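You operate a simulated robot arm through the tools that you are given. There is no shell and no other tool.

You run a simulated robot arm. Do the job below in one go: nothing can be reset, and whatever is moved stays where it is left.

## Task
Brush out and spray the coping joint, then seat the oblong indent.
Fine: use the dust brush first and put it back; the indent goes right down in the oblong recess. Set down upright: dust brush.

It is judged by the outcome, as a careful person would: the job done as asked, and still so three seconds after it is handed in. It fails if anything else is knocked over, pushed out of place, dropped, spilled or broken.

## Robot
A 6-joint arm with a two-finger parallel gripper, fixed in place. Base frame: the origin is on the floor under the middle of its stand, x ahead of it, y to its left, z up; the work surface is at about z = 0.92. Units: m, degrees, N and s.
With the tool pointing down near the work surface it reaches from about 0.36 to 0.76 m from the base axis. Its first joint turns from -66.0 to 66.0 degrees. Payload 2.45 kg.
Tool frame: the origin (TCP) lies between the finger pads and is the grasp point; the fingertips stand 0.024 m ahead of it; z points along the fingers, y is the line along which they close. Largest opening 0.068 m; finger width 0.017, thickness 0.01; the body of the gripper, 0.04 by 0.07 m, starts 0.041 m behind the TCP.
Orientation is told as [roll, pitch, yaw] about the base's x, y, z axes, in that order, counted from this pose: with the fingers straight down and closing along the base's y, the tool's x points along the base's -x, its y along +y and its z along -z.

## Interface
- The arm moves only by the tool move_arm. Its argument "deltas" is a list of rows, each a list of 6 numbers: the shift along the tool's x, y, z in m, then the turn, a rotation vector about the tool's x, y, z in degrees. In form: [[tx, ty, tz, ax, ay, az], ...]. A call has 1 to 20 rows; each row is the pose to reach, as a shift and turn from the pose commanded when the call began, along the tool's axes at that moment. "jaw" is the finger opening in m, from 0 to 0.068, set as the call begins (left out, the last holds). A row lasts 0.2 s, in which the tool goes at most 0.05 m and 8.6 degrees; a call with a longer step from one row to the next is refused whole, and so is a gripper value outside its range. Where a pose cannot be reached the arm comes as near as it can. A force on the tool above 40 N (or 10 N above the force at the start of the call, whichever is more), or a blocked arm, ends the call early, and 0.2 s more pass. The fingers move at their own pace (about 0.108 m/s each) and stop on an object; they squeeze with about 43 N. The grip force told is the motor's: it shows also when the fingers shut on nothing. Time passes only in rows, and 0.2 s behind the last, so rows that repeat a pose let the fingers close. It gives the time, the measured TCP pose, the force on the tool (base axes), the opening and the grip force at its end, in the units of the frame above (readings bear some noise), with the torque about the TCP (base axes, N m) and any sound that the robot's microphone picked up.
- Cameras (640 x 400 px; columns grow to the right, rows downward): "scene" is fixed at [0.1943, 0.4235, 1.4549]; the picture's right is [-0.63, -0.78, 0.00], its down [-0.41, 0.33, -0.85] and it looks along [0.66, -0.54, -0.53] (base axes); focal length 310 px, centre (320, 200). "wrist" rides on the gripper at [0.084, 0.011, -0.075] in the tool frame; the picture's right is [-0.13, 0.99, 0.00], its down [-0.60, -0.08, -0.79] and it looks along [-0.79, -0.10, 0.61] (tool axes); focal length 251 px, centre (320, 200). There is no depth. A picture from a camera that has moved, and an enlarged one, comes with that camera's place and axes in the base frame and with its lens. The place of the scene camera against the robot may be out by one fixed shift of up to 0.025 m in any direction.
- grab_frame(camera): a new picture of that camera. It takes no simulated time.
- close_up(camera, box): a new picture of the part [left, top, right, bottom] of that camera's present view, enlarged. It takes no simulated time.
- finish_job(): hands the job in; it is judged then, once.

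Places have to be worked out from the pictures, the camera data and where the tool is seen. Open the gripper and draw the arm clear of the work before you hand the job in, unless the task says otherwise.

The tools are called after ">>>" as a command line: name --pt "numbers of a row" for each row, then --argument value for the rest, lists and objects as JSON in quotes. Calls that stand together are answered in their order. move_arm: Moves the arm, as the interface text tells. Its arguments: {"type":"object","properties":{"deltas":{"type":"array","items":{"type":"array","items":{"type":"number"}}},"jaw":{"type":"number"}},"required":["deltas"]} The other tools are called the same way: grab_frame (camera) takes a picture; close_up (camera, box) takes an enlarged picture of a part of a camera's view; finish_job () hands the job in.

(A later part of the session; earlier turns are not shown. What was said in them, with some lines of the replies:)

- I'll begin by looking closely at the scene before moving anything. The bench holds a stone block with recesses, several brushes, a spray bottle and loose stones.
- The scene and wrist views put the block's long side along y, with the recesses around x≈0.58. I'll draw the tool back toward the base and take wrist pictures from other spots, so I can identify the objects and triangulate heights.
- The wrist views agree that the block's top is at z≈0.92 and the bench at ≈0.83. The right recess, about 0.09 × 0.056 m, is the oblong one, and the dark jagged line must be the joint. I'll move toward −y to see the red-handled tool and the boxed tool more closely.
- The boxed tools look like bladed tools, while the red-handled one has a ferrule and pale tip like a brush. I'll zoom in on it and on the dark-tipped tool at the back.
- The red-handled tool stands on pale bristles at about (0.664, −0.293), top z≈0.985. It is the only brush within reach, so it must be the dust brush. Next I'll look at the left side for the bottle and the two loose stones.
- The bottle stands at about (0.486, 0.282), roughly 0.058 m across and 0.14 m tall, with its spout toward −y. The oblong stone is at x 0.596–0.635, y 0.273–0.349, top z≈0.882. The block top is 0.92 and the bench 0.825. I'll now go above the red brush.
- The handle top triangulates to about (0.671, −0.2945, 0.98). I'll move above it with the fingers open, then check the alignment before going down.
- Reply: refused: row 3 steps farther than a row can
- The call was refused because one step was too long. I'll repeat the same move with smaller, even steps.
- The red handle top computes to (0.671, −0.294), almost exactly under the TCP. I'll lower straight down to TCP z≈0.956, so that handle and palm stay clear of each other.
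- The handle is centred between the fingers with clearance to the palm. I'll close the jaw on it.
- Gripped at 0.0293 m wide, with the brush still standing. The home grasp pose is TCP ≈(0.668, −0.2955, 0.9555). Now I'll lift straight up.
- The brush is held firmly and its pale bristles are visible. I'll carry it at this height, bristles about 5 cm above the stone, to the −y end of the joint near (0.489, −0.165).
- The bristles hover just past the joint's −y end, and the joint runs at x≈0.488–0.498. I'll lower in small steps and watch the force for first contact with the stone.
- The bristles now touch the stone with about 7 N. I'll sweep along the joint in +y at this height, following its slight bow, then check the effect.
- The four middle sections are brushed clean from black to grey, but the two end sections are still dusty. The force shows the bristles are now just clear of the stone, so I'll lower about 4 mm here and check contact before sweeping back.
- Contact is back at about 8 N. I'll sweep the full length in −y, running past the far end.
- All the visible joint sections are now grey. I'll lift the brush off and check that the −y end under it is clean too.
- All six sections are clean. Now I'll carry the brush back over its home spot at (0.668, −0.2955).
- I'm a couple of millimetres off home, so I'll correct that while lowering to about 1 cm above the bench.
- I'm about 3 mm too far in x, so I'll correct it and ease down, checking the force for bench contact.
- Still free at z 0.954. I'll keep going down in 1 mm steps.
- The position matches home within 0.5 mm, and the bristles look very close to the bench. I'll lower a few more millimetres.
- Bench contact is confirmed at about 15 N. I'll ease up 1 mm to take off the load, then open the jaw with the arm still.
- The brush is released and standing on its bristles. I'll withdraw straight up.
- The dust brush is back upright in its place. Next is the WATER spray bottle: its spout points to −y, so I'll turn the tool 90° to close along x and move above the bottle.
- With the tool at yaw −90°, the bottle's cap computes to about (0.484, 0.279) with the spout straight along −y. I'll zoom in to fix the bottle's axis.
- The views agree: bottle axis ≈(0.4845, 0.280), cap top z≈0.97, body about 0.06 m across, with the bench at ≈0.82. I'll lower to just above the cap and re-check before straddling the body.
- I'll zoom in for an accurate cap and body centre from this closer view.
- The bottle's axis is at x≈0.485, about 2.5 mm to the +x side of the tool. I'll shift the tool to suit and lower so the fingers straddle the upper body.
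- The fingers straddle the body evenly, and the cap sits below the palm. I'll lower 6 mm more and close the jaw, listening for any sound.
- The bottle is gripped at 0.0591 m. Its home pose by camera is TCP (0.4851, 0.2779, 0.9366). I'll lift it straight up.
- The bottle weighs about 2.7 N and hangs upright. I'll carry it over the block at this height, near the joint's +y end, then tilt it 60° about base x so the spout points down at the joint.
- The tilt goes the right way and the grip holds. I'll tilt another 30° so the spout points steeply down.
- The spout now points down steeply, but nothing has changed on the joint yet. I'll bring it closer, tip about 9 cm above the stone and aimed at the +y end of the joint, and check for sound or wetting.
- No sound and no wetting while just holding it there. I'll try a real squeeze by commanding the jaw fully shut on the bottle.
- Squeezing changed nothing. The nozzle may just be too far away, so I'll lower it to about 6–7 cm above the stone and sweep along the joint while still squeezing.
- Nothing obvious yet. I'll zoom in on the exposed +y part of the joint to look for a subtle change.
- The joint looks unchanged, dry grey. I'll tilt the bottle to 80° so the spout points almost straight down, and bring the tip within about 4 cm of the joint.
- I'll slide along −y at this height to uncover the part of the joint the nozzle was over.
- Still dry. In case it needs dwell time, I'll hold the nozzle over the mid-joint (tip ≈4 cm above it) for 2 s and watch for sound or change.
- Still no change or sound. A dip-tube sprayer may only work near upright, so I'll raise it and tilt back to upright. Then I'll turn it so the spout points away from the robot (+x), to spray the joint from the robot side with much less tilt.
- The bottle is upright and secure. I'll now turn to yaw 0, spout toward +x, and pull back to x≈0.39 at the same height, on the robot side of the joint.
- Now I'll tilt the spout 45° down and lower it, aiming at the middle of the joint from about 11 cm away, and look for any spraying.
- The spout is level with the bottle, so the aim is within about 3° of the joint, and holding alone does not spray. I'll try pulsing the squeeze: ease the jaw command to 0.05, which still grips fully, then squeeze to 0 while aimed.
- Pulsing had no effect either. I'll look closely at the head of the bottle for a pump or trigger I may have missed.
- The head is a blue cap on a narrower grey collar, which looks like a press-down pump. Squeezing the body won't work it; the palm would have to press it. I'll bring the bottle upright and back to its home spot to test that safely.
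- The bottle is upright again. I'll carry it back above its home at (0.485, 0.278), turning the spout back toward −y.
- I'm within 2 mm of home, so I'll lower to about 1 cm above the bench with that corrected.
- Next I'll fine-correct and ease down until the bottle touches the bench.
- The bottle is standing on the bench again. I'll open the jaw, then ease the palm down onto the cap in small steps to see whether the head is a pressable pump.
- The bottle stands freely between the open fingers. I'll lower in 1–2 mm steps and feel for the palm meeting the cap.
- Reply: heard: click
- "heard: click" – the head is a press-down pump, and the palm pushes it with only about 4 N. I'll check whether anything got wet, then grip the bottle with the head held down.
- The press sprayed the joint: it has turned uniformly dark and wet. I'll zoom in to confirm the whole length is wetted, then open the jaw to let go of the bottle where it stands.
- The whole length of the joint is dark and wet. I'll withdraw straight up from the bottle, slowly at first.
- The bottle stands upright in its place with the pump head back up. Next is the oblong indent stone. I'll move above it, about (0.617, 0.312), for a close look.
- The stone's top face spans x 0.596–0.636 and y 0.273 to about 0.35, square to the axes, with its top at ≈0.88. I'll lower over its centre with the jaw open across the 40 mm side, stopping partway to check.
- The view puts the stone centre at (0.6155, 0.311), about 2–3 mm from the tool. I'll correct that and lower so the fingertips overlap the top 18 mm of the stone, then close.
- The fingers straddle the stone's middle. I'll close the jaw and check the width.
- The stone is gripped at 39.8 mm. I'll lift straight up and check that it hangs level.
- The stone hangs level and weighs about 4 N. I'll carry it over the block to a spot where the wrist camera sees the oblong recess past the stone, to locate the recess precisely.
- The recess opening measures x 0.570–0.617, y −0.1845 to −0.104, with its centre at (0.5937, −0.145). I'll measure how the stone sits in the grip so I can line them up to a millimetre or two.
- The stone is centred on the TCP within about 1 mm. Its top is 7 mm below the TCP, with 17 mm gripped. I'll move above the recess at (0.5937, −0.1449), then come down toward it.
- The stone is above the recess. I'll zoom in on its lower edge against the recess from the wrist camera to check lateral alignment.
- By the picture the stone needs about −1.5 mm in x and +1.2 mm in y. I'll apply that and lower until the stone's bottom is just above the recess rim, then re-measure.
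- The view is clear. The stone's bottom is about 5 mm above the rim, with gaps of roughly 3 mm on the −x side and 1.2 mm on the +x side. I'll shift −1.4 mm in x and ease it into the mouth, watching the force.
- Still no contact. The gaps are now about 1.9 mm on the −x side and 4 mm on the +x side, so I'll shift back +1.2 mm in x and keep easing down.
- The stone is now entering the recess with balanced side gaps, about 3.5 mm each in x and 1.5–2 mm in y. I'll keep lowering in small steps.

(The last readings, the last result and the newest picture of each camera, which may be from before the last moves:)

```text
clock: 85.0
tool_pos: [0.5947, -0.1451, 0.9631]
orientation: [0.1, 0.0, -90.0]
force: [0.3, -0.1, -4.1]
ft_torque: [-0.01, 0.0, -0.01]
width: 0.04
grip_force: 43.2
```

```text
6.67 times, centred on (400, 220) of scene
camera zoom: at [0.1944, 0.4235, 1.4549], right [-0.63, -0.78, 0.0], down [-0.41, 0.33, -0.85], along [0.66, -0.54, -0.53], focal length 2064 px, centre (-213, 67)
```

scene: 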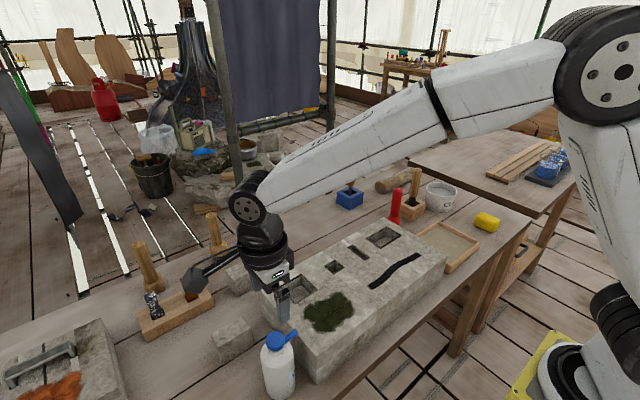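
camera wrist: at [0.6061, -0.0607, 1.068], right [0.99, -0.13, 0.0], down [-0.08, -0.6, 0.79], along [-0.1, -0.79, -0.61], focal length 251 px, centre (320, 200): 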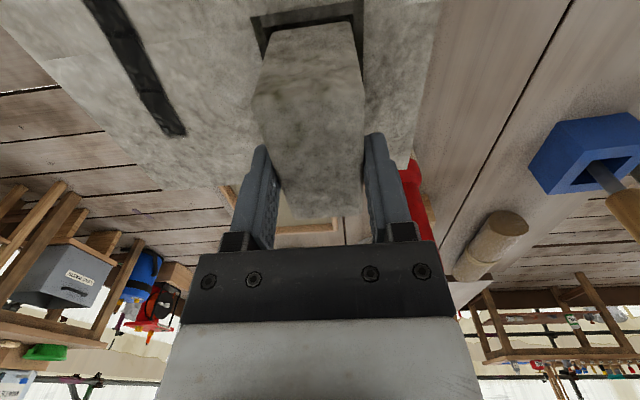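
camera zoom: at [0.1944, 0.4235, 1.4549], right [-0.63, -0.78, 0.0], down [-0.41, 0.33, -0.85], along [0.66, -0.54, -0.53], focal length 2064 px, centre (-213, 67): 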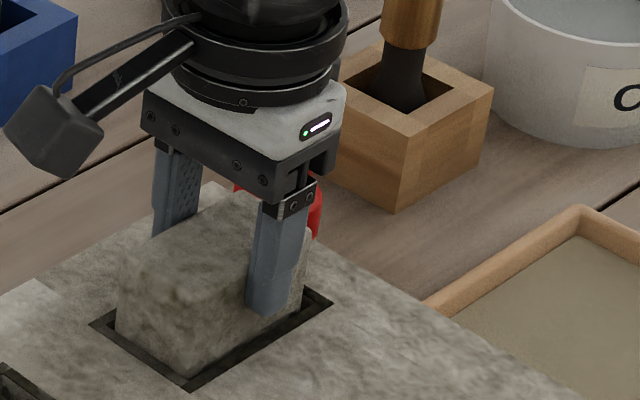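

It goes in freely, with the force just the stone's weight. I'll continue down to TCP ≈0.948, where the fingertips come close to the block's top.

>>> move_arm --pt "0 0 0.004 0 0 0" --pt "0 0 0.008 0 0 0" --pt "0 0 0.011 0 0 0" --pt "0 0 0.014 0 0 0"

>>> close_up --camera "wrist" --box '[230, 0, 390, 100]'

>>> close_up --camera "scene" --box '[365, 190, 435, 250]'

```text
clock: 86.0
tool_pos: [0.5951, -0.1457, 0.9522]
orientation: [0.4, 0.0, -90.0]
force: [-10.8, -0.3, 34.0]
ft_torque: [0.01, 0.67, -0.01]
width: 0.0398
grip_force: 42.4
```

```text
4.00 times, centred on (310, 50) of wrist
camera zoom: at [0.6054, -0.062, 1.0265], right [0.99, -0.13, 0.01], down [-0.08, -0.6, 0.79], along [-0.1, -0.79, -0.61], focal length 1006 px, centre (360, 800)
```

zoom: 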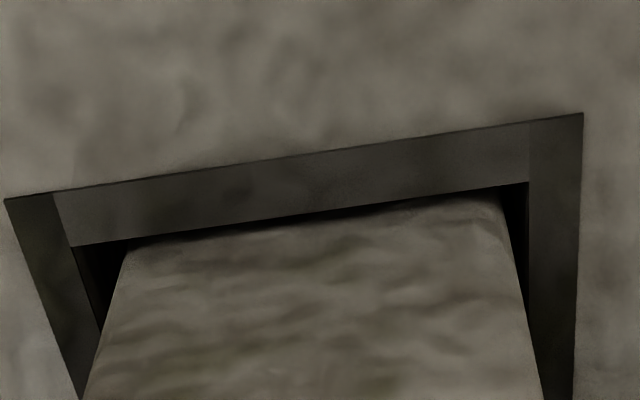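

```text
6.67 times, centred on (400, 220) of scene
camera zoom: at [0.1933, 0.4237, 1.455], right [-0.63, -0.78, 0.0], down [-0.41, 0.33, -0.85], along [0.66, -0.54, -0.53], focal length 2064 px, centre (-213, 67)
```

zoom: 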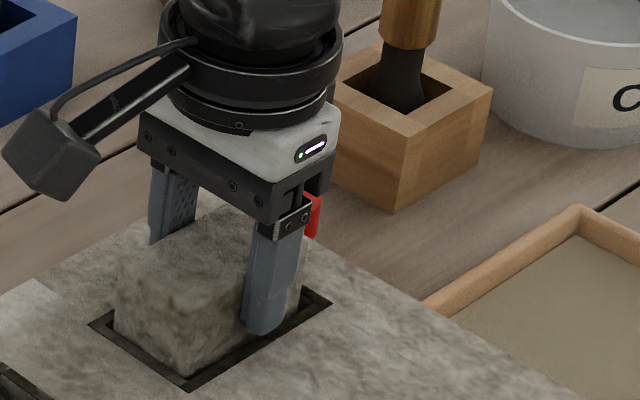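

There's firm contact at TCP ≈0.952, with the stone about 36 mm into the recess. My estimate of the recess floor (z≈0.885–0.893) says it has bottomed. I'll back off 2 mm to relieve the load, then release.

>>> move_arm --pt "0 0 -0.001 0 0 0" --pt "0 0 -0.003 0 0 0"

>>> close_up --camera "scene" --box '[365, 190, 435, 250]'

```text
clock: 86.6
tool_pos: [0.5951, -0.1454, 0.9519]
orientation: [0.2, -0.1, -90.1]
force: [0.3, -6.3, 8.8]
ft_torque: [-0.88, -0.34, -0.11]
width: 0.0399
grip_force: 43.0
```

```text
6.67 times, centred on (400, 220) of scene
camera zoom: at [0.1941, 0.4234, 1.455], right [-0.63, -0.78, 0.0], down [-0.41, 0.33, -0.85], along [0.66, -0.54, -0.53], focal length 2064 px, centre (-213, 67)
```

zoom: 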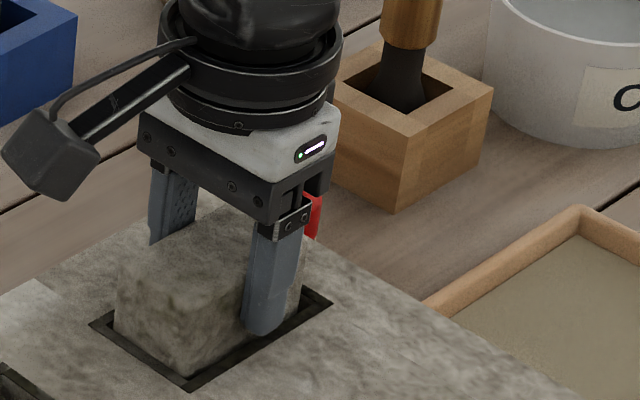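

The load is down to about 12 N, so I'll open the jaw and let the stone settle.

>>> move_arm --pt "0 0 -0.001 0 0 0" --pt "0 0 -0.001 0 0 0" --pt "0 0 -0.001 0 0 0" --jaw 0.068

>>> grab_frame --camera "wrist"

>>> close_up --camera "scene" --box '[365, 190, 435, 250]'

```text
clock: 87.4
tool_pos: [0.5966, -0.1443, 0.9529]
orientation: [0.0, 0.0, -90.0]
force: [0.0, 0.2, 0.1]
ft_torque: [-0.03, 0.02, -0.01]
width: 0.068
grip_force: 0.0
```

```text
taken
camera wrist: at [0.6057, -0.0609, 1.0284], right [0.99, -0.13, 0.0], down [-0.08, -0.6, 0.79], along [-0.1, -0.79, -0.61], focal length 251 px, centre (320, 200)
```

wrist: 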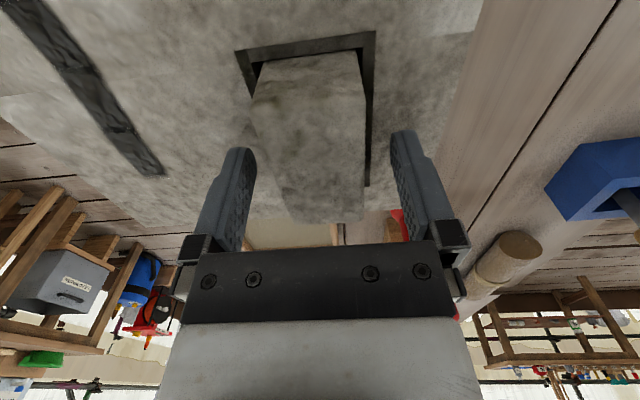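

```text
6.67 times, centred on (400, 220) of scene
camera zoom: at [0.1943, 0.4235, 1.4549], right [-0.63, -0.78, 0.0], down [-0.41, 0.33, -0.85], along [0.66, -0.54, -0.53], focal length 2064 px, centre (-213, 67)
```

zoom: 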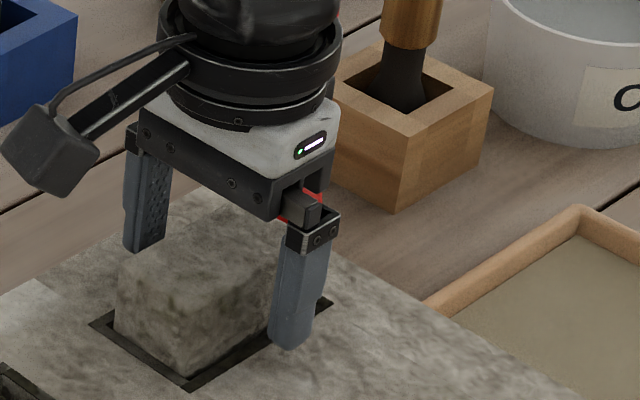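

The stone stays in the recess. I'll raise clear and look at how deep and level it sits.

>>> move_arm --pt "0 0 -0.02 0 0 0" --pt "0 0 -0.05 0 0 0" --pt "0 0 -0.09 0 0 0" --pt "0.03 0 -0.12 0 0 0" --pt "0.07 0 -0.14 0 0 0"

>>> grab_frame --camera "wrist"

>>> close_up --camera "scene" --box '[350, 190, 440, 260]'

>>> close_up --camera "wrist" --box '[250, 20, 400, 130]'

```text
clock: 88.6
tool_pos: [0.5971, -0.0728, 1.0968]
orientation: [0.0, 0.0, -90.0]
force: [-0.2, 0.2, 0.1]
ft_torque: [0.0, -0.04, -0.01]
width: 0.0682
grip_force: 0.0
```

```text
taken
camera wrist: at [0.6069, 0.0108, 1.1716], right [0.99, -0.13, 0.0], down [-0.08, -0.6, 0.79], along [-0.1, -0.79, -0.61], focal length 251 px, centre (320, 200)
```

wrist: 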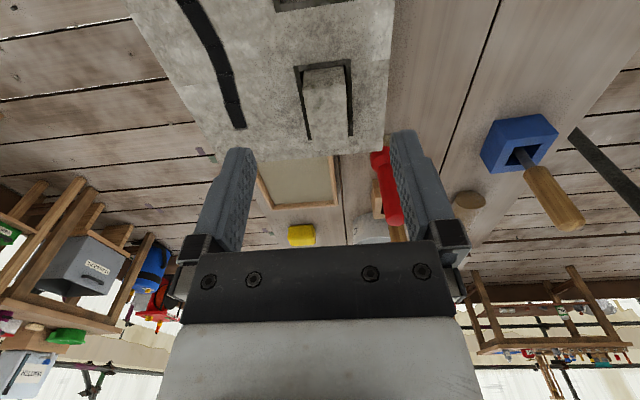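

```text
5.71 times, centred on (395, 225) of scene
camera zoom: at [0.1943, 0.4235, 1.4549], right [-0.63, -0.78, 0.0], down [-0.41, 0.33, -0.85], along [0.66, -0.54, -0.53], focal length 1769 px, centre (-109, 57)
```

zoom: 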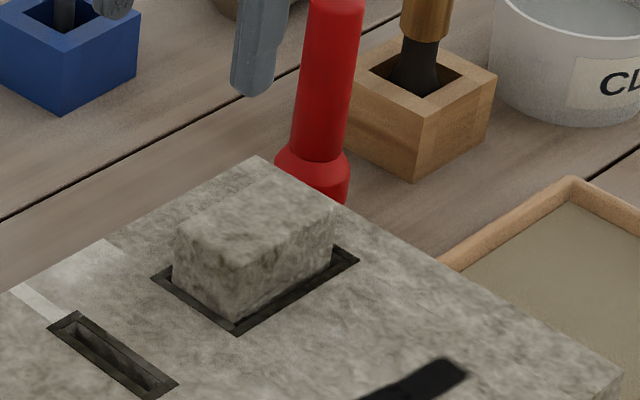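

```text
3.64 times, centred on (325, 75) of wrist
camera zoom: at [0.6069, 0.0108, 1.1716], right [0.99, -0.13, 0.0], down [-0.08, -0.6, 0.79], along [-0.1, -0.79, -0.61], focal length 914 px, centre (302, 654)
```

zoom: 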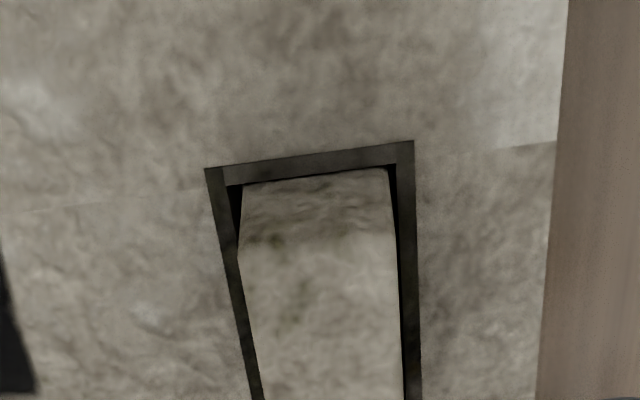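

The stone sits level with about 24 mm showing, which matches a recess roughly 34 mm deep and a 58 mm stone. To be sure it's right down, I'll close the fingers and press gently on its top centre.

>>> move_arm --pt "-0.024 -0.0006 0.01 0 0 0" --pt "-0.048 -0.0012 0.03 0 0 0" --pt "-0.0713 -0.0019 0.06 0 0 0" --pt "-0.0713 -0.0019 0.09 0 0 0" --pt "-0.0713 -0.0019 0.11 0 0 0" --pt "-0.0713 -0.0019 0.118 0 0 0" --jaw 0.0

>>> grab_frame --camera "wrist"

>>> close_up --camera "scene" --box '[350, 190, 440, 260]'

```text
clock: 90.0
tool_pos: [0.5947, -0.147, 0.9774]
orientation: [0.2, -0.2, -90.1]
force: [-10.7, 1.9, 28.8]
ft_torque: [0.07, 0.33, 0.05]
width: 0.0001
grip_force: 24.0
```

```text
taken
camera wrist: at [0.604, -0.062, 1.0535], right [0.99, -0.13, 0.0], down [-0.08, -0.6, 0.79], along [-0.1, -0.79, -0.61], focal length 251 px, centre (320, 200)
```

wrist: 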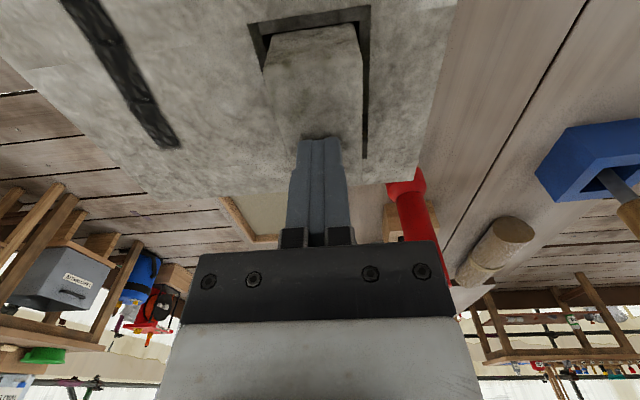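

```text
5.71 times, centred on (395, 225) of scene
camera zoom: at [0.1934, 0.4237, 1.455], right [-0.63, -0.78, 0.0], down [-0.41, 0.33, -0.85], along [0.66, -0.54, -0.53], focal length 1769 px, centre (-109, 57)
```

zoom: 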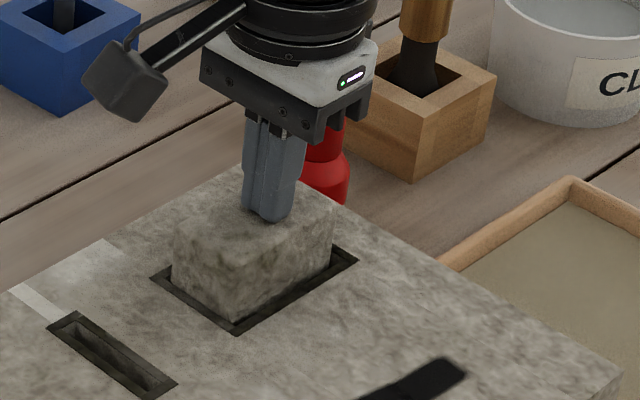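

The fingers met the stone's top at about z 0.954 and pressed with 29 N without it sinking. That fits a stone resting on the ≈28 mm deep recess floor. I'll raise up and check it again closely from both cameras.

>>> move_arm --pt "0 0 -0.02 0 0 0" --pt "0 0 -0.06 0 0 0" --pt "0.03 0 -0.1 0 0 0" --pt "0.07 0 -0.12 0 0 0" --pt "0.11 0 -0.12 0 0 0"

>>> close_up --camera "scene" --box '[365, 195, 435, 255]'

>>> close_up --camera "wrist" --box '[250, 60, 400, 170]'

>>> grab_frame --camera "scene"

```text
clock: 91.2
tool_pos: [0.5931, -0.037, 1.0959]
orientation: [0.0, 0.0, -90.1]
force: [0.5, -0.4, 0.2]
ft_torque: [-0.05, -0.02, 0.02]
width: 0.0
grip_force: 23.6
```

```text
6.67 times, centred on (400, 225) of scene
camera zoom: at [0.1943, 0.4235, 1.4549], right [-0.63, -0.78, 0.0], down [-0.41, 0.33, -0.85], along [0.66, -0.54, -0.53], focal length 2064 px, centre (-213, 33)
```

zoom: 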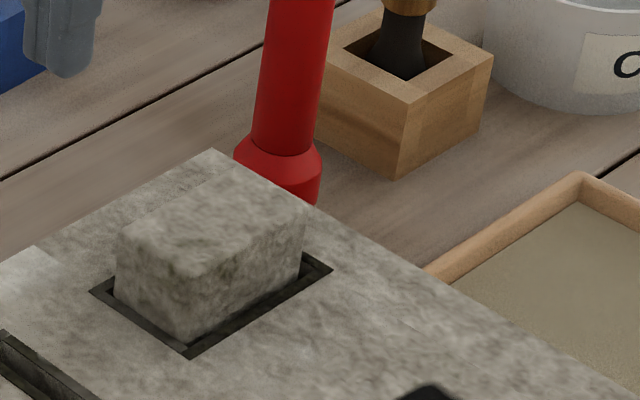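

```text
3.64 times, centred on (325, 115) of wrist
camera zoom: at [0.6039, 0.0475, 1.1713], right [0.99, -0.13, 0.0], down [-0.08, -0.6, 0.79], along [-0.1, -0.79, -0.61], focal length 914 px, centre (302, 509)
```

zoom: 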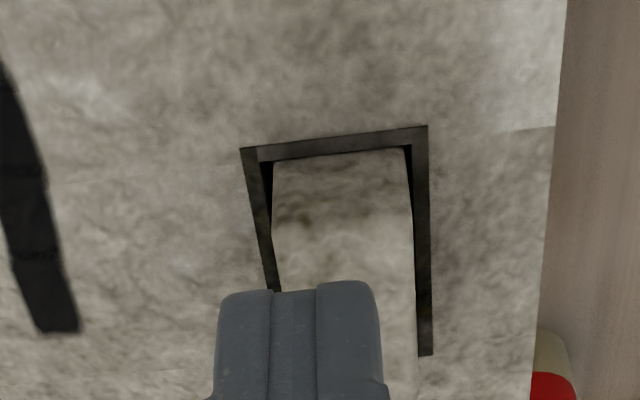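

```text
taken
```

scene: 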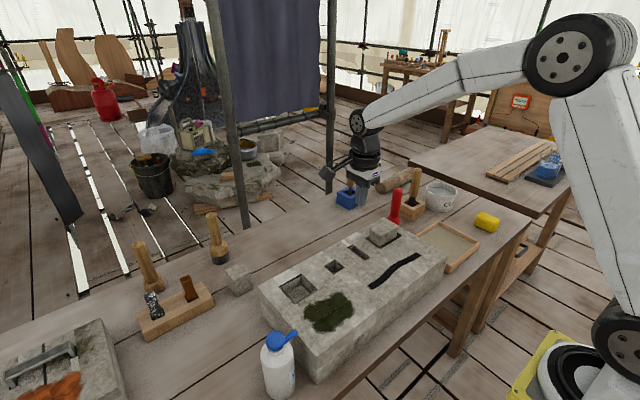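

The stone is square, level and centred in the recess, down on its floor. The joint is dark and wet, and the brush and bottle stand in place. I'll open the gripper and draw the arm up and clear.

>>> move_arm --pt "0 0 -0.04 0 0 0" --pt "0.005 -0.005 -0.08 0 0 -7.5" --pt "0.01 -0.015 -0.11 0 0 -15" --pt "0.02 -0.025 -0.13 0 0 -22.5" --pt "0.03 -0.035 -0.15 0 0 -30" --pt "0.04 -0.045 -0.17 0 0 -37.5" --pt "0.05 -0.055 -0.18 0 0 -45" --pt "0.06 -0.065 -0.19 0 0 -52.5" --pt "0.07 -0.075 -0.19 0 0 -60" --pt "0.08 -0.085 -0.19 0 0 -67.5" --pt "0.09 -0.09 -0.19 0 0 -75" --pt "0.1 -0.0945 -0.19 0 0 -82.5" --pt "0.1 -0.0945 -0.19 0 0 -90" --pt "0.1 -0.0945 -0.19 0 0 -90" --jaw 0.068

>>> grab_frame --camera "scene"

>>> grab_frame --camera "wrist"

>>> close_up --camera "scene" --box '[330, 150, 470, 300]'

>>> close_up --camera "scene" --box '[200, 240, 350, 400]'

```text
clock: 94.2
tool_pos: [0.498, 0.0641, 1.2865]
orientation: [0.0, 0.0, 0.0]
force: [0.0, 1.1, 0.3]
ft_torque: [0.01, -0.01, -0.02]
width: 0.0679
grip_force: 0.0
```

```text
taken
```

scene: 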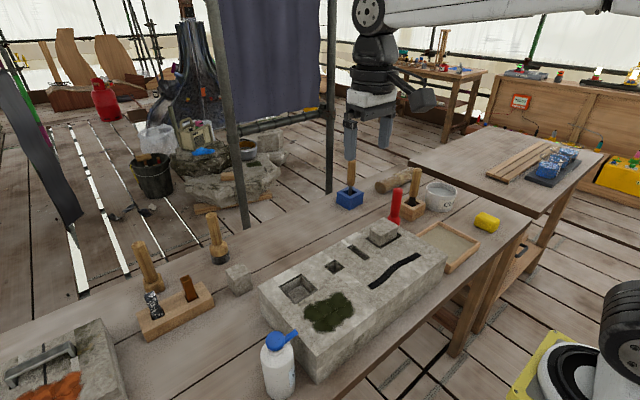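

```text
taken
camera wrist: at [0.4135, 0.0745, 1.3605], right [0.13, 0.99, 0.0], down [0.6, -0.08, 0.79], along [0.79, -0.1, -0.61], focal length 251 px, centre (320, 200)
```

wrist: 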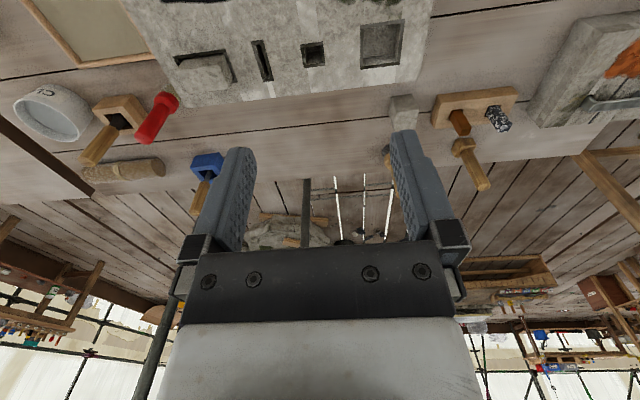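

```text
2.67 times, centred on (400, 225) of scene
camera zoom: at [0.1943, 0.4236, 1.4549], right [-0.63, -0.78, 0.0], down [-0.41, 0.33, -0.85], along [0.66, -0.54, -0.53], focal length 826 px, centre (107, 133)
```

zoom: 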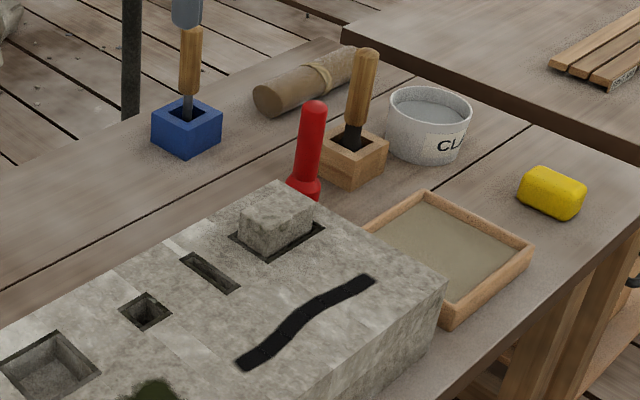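

```text
2.50 times, centred on (275, 320) of scene
camera zoom: at [0.1943, 0.4236, 1.4549], right [-0.63, -0.78, 0.0], down [-0.41, 0.33, -0.85], along [0.66, -0.54, -0.53], focal length 774 px, centre (432, -100)
```

zoom: 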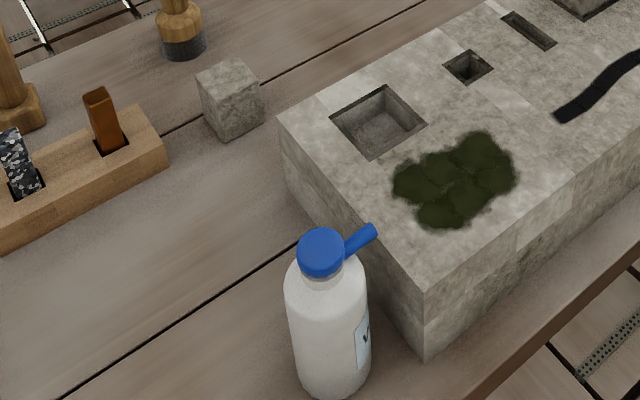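

Everything looks in place. Before handing in, one last zoom on the seated stone from the wrist camera to verify its height and level.

>>> close_up --camera "wrist" --box '[150, 30, 270, 110]'

>>> close_up --camera "scene" --box '[355, 205, 425, 255]'

```text
5.00 times, centred on (210, 70) of wrist
camera zoom: at [0.4135, 0.0745, 1.3605], right [0.13, 0.99, 0.0], down [0.6, -0.08, 0.79], along [0.79, -0.1, -0.61], focal length 1257 px, centre (870, 850)
```

zoom: 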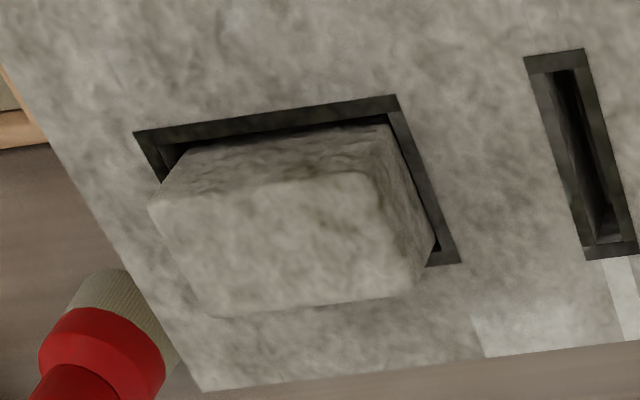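

```text
8.00 times, centred on (390, 230) of scene
camera zoom: at [0.1943, 0.4236, 1.4549], right [-0.63, -0.78, 0.0], down [-0.41, 0.33, -0.85], along [0.66, -0.54, -0.53], focal length 2476 px, centre (-240, -40)
```

zoom: 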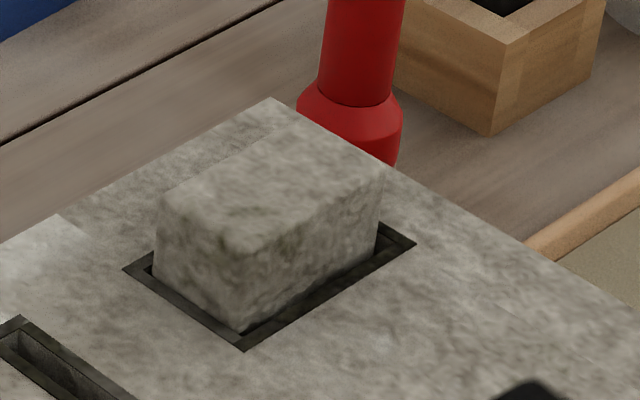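

The stone top is at z≈0.95, about 30 mm proud. With a 58–60 mm stone and a recess 27–30 mm deep, it's resting on the floor, level and square. The joint is brushed clean and wetted, the brush and bottle stand upright in place, and the arm is clear with the gripper open. I'm handing the job in.

>>> finish_job

```text
The job is handed in.
```

The job is done and handed in: the coping joint is brushed out and sprayed, and the oblong indent is seated.

- **Brushing:** I swept the joint with the red-handled dust brush until all six sections were clean. The brush is back upright on its original spot.
- **Spraying:** The bottle works by pressing its pump head down. I found this only after tilting and squeezing the bottle over the joint had done nothing. One press from the bottle's own spot on the bench wetted the whole joint. The spray also crossed the moss patch on the block, which looks darker now. The bottle is standing within a few millimetres of where it started.
- **Indent:** The oblong stone sits level and square in the recess. It stayed put under about 29 N of downward pressure. About 30 mm stands above the block, because the recess is only about half as deep as the stone is tall.

The gripper is open and the arm is back near its starting position, clear of the work. In the last pictures nothing else had been knocked over or moved.
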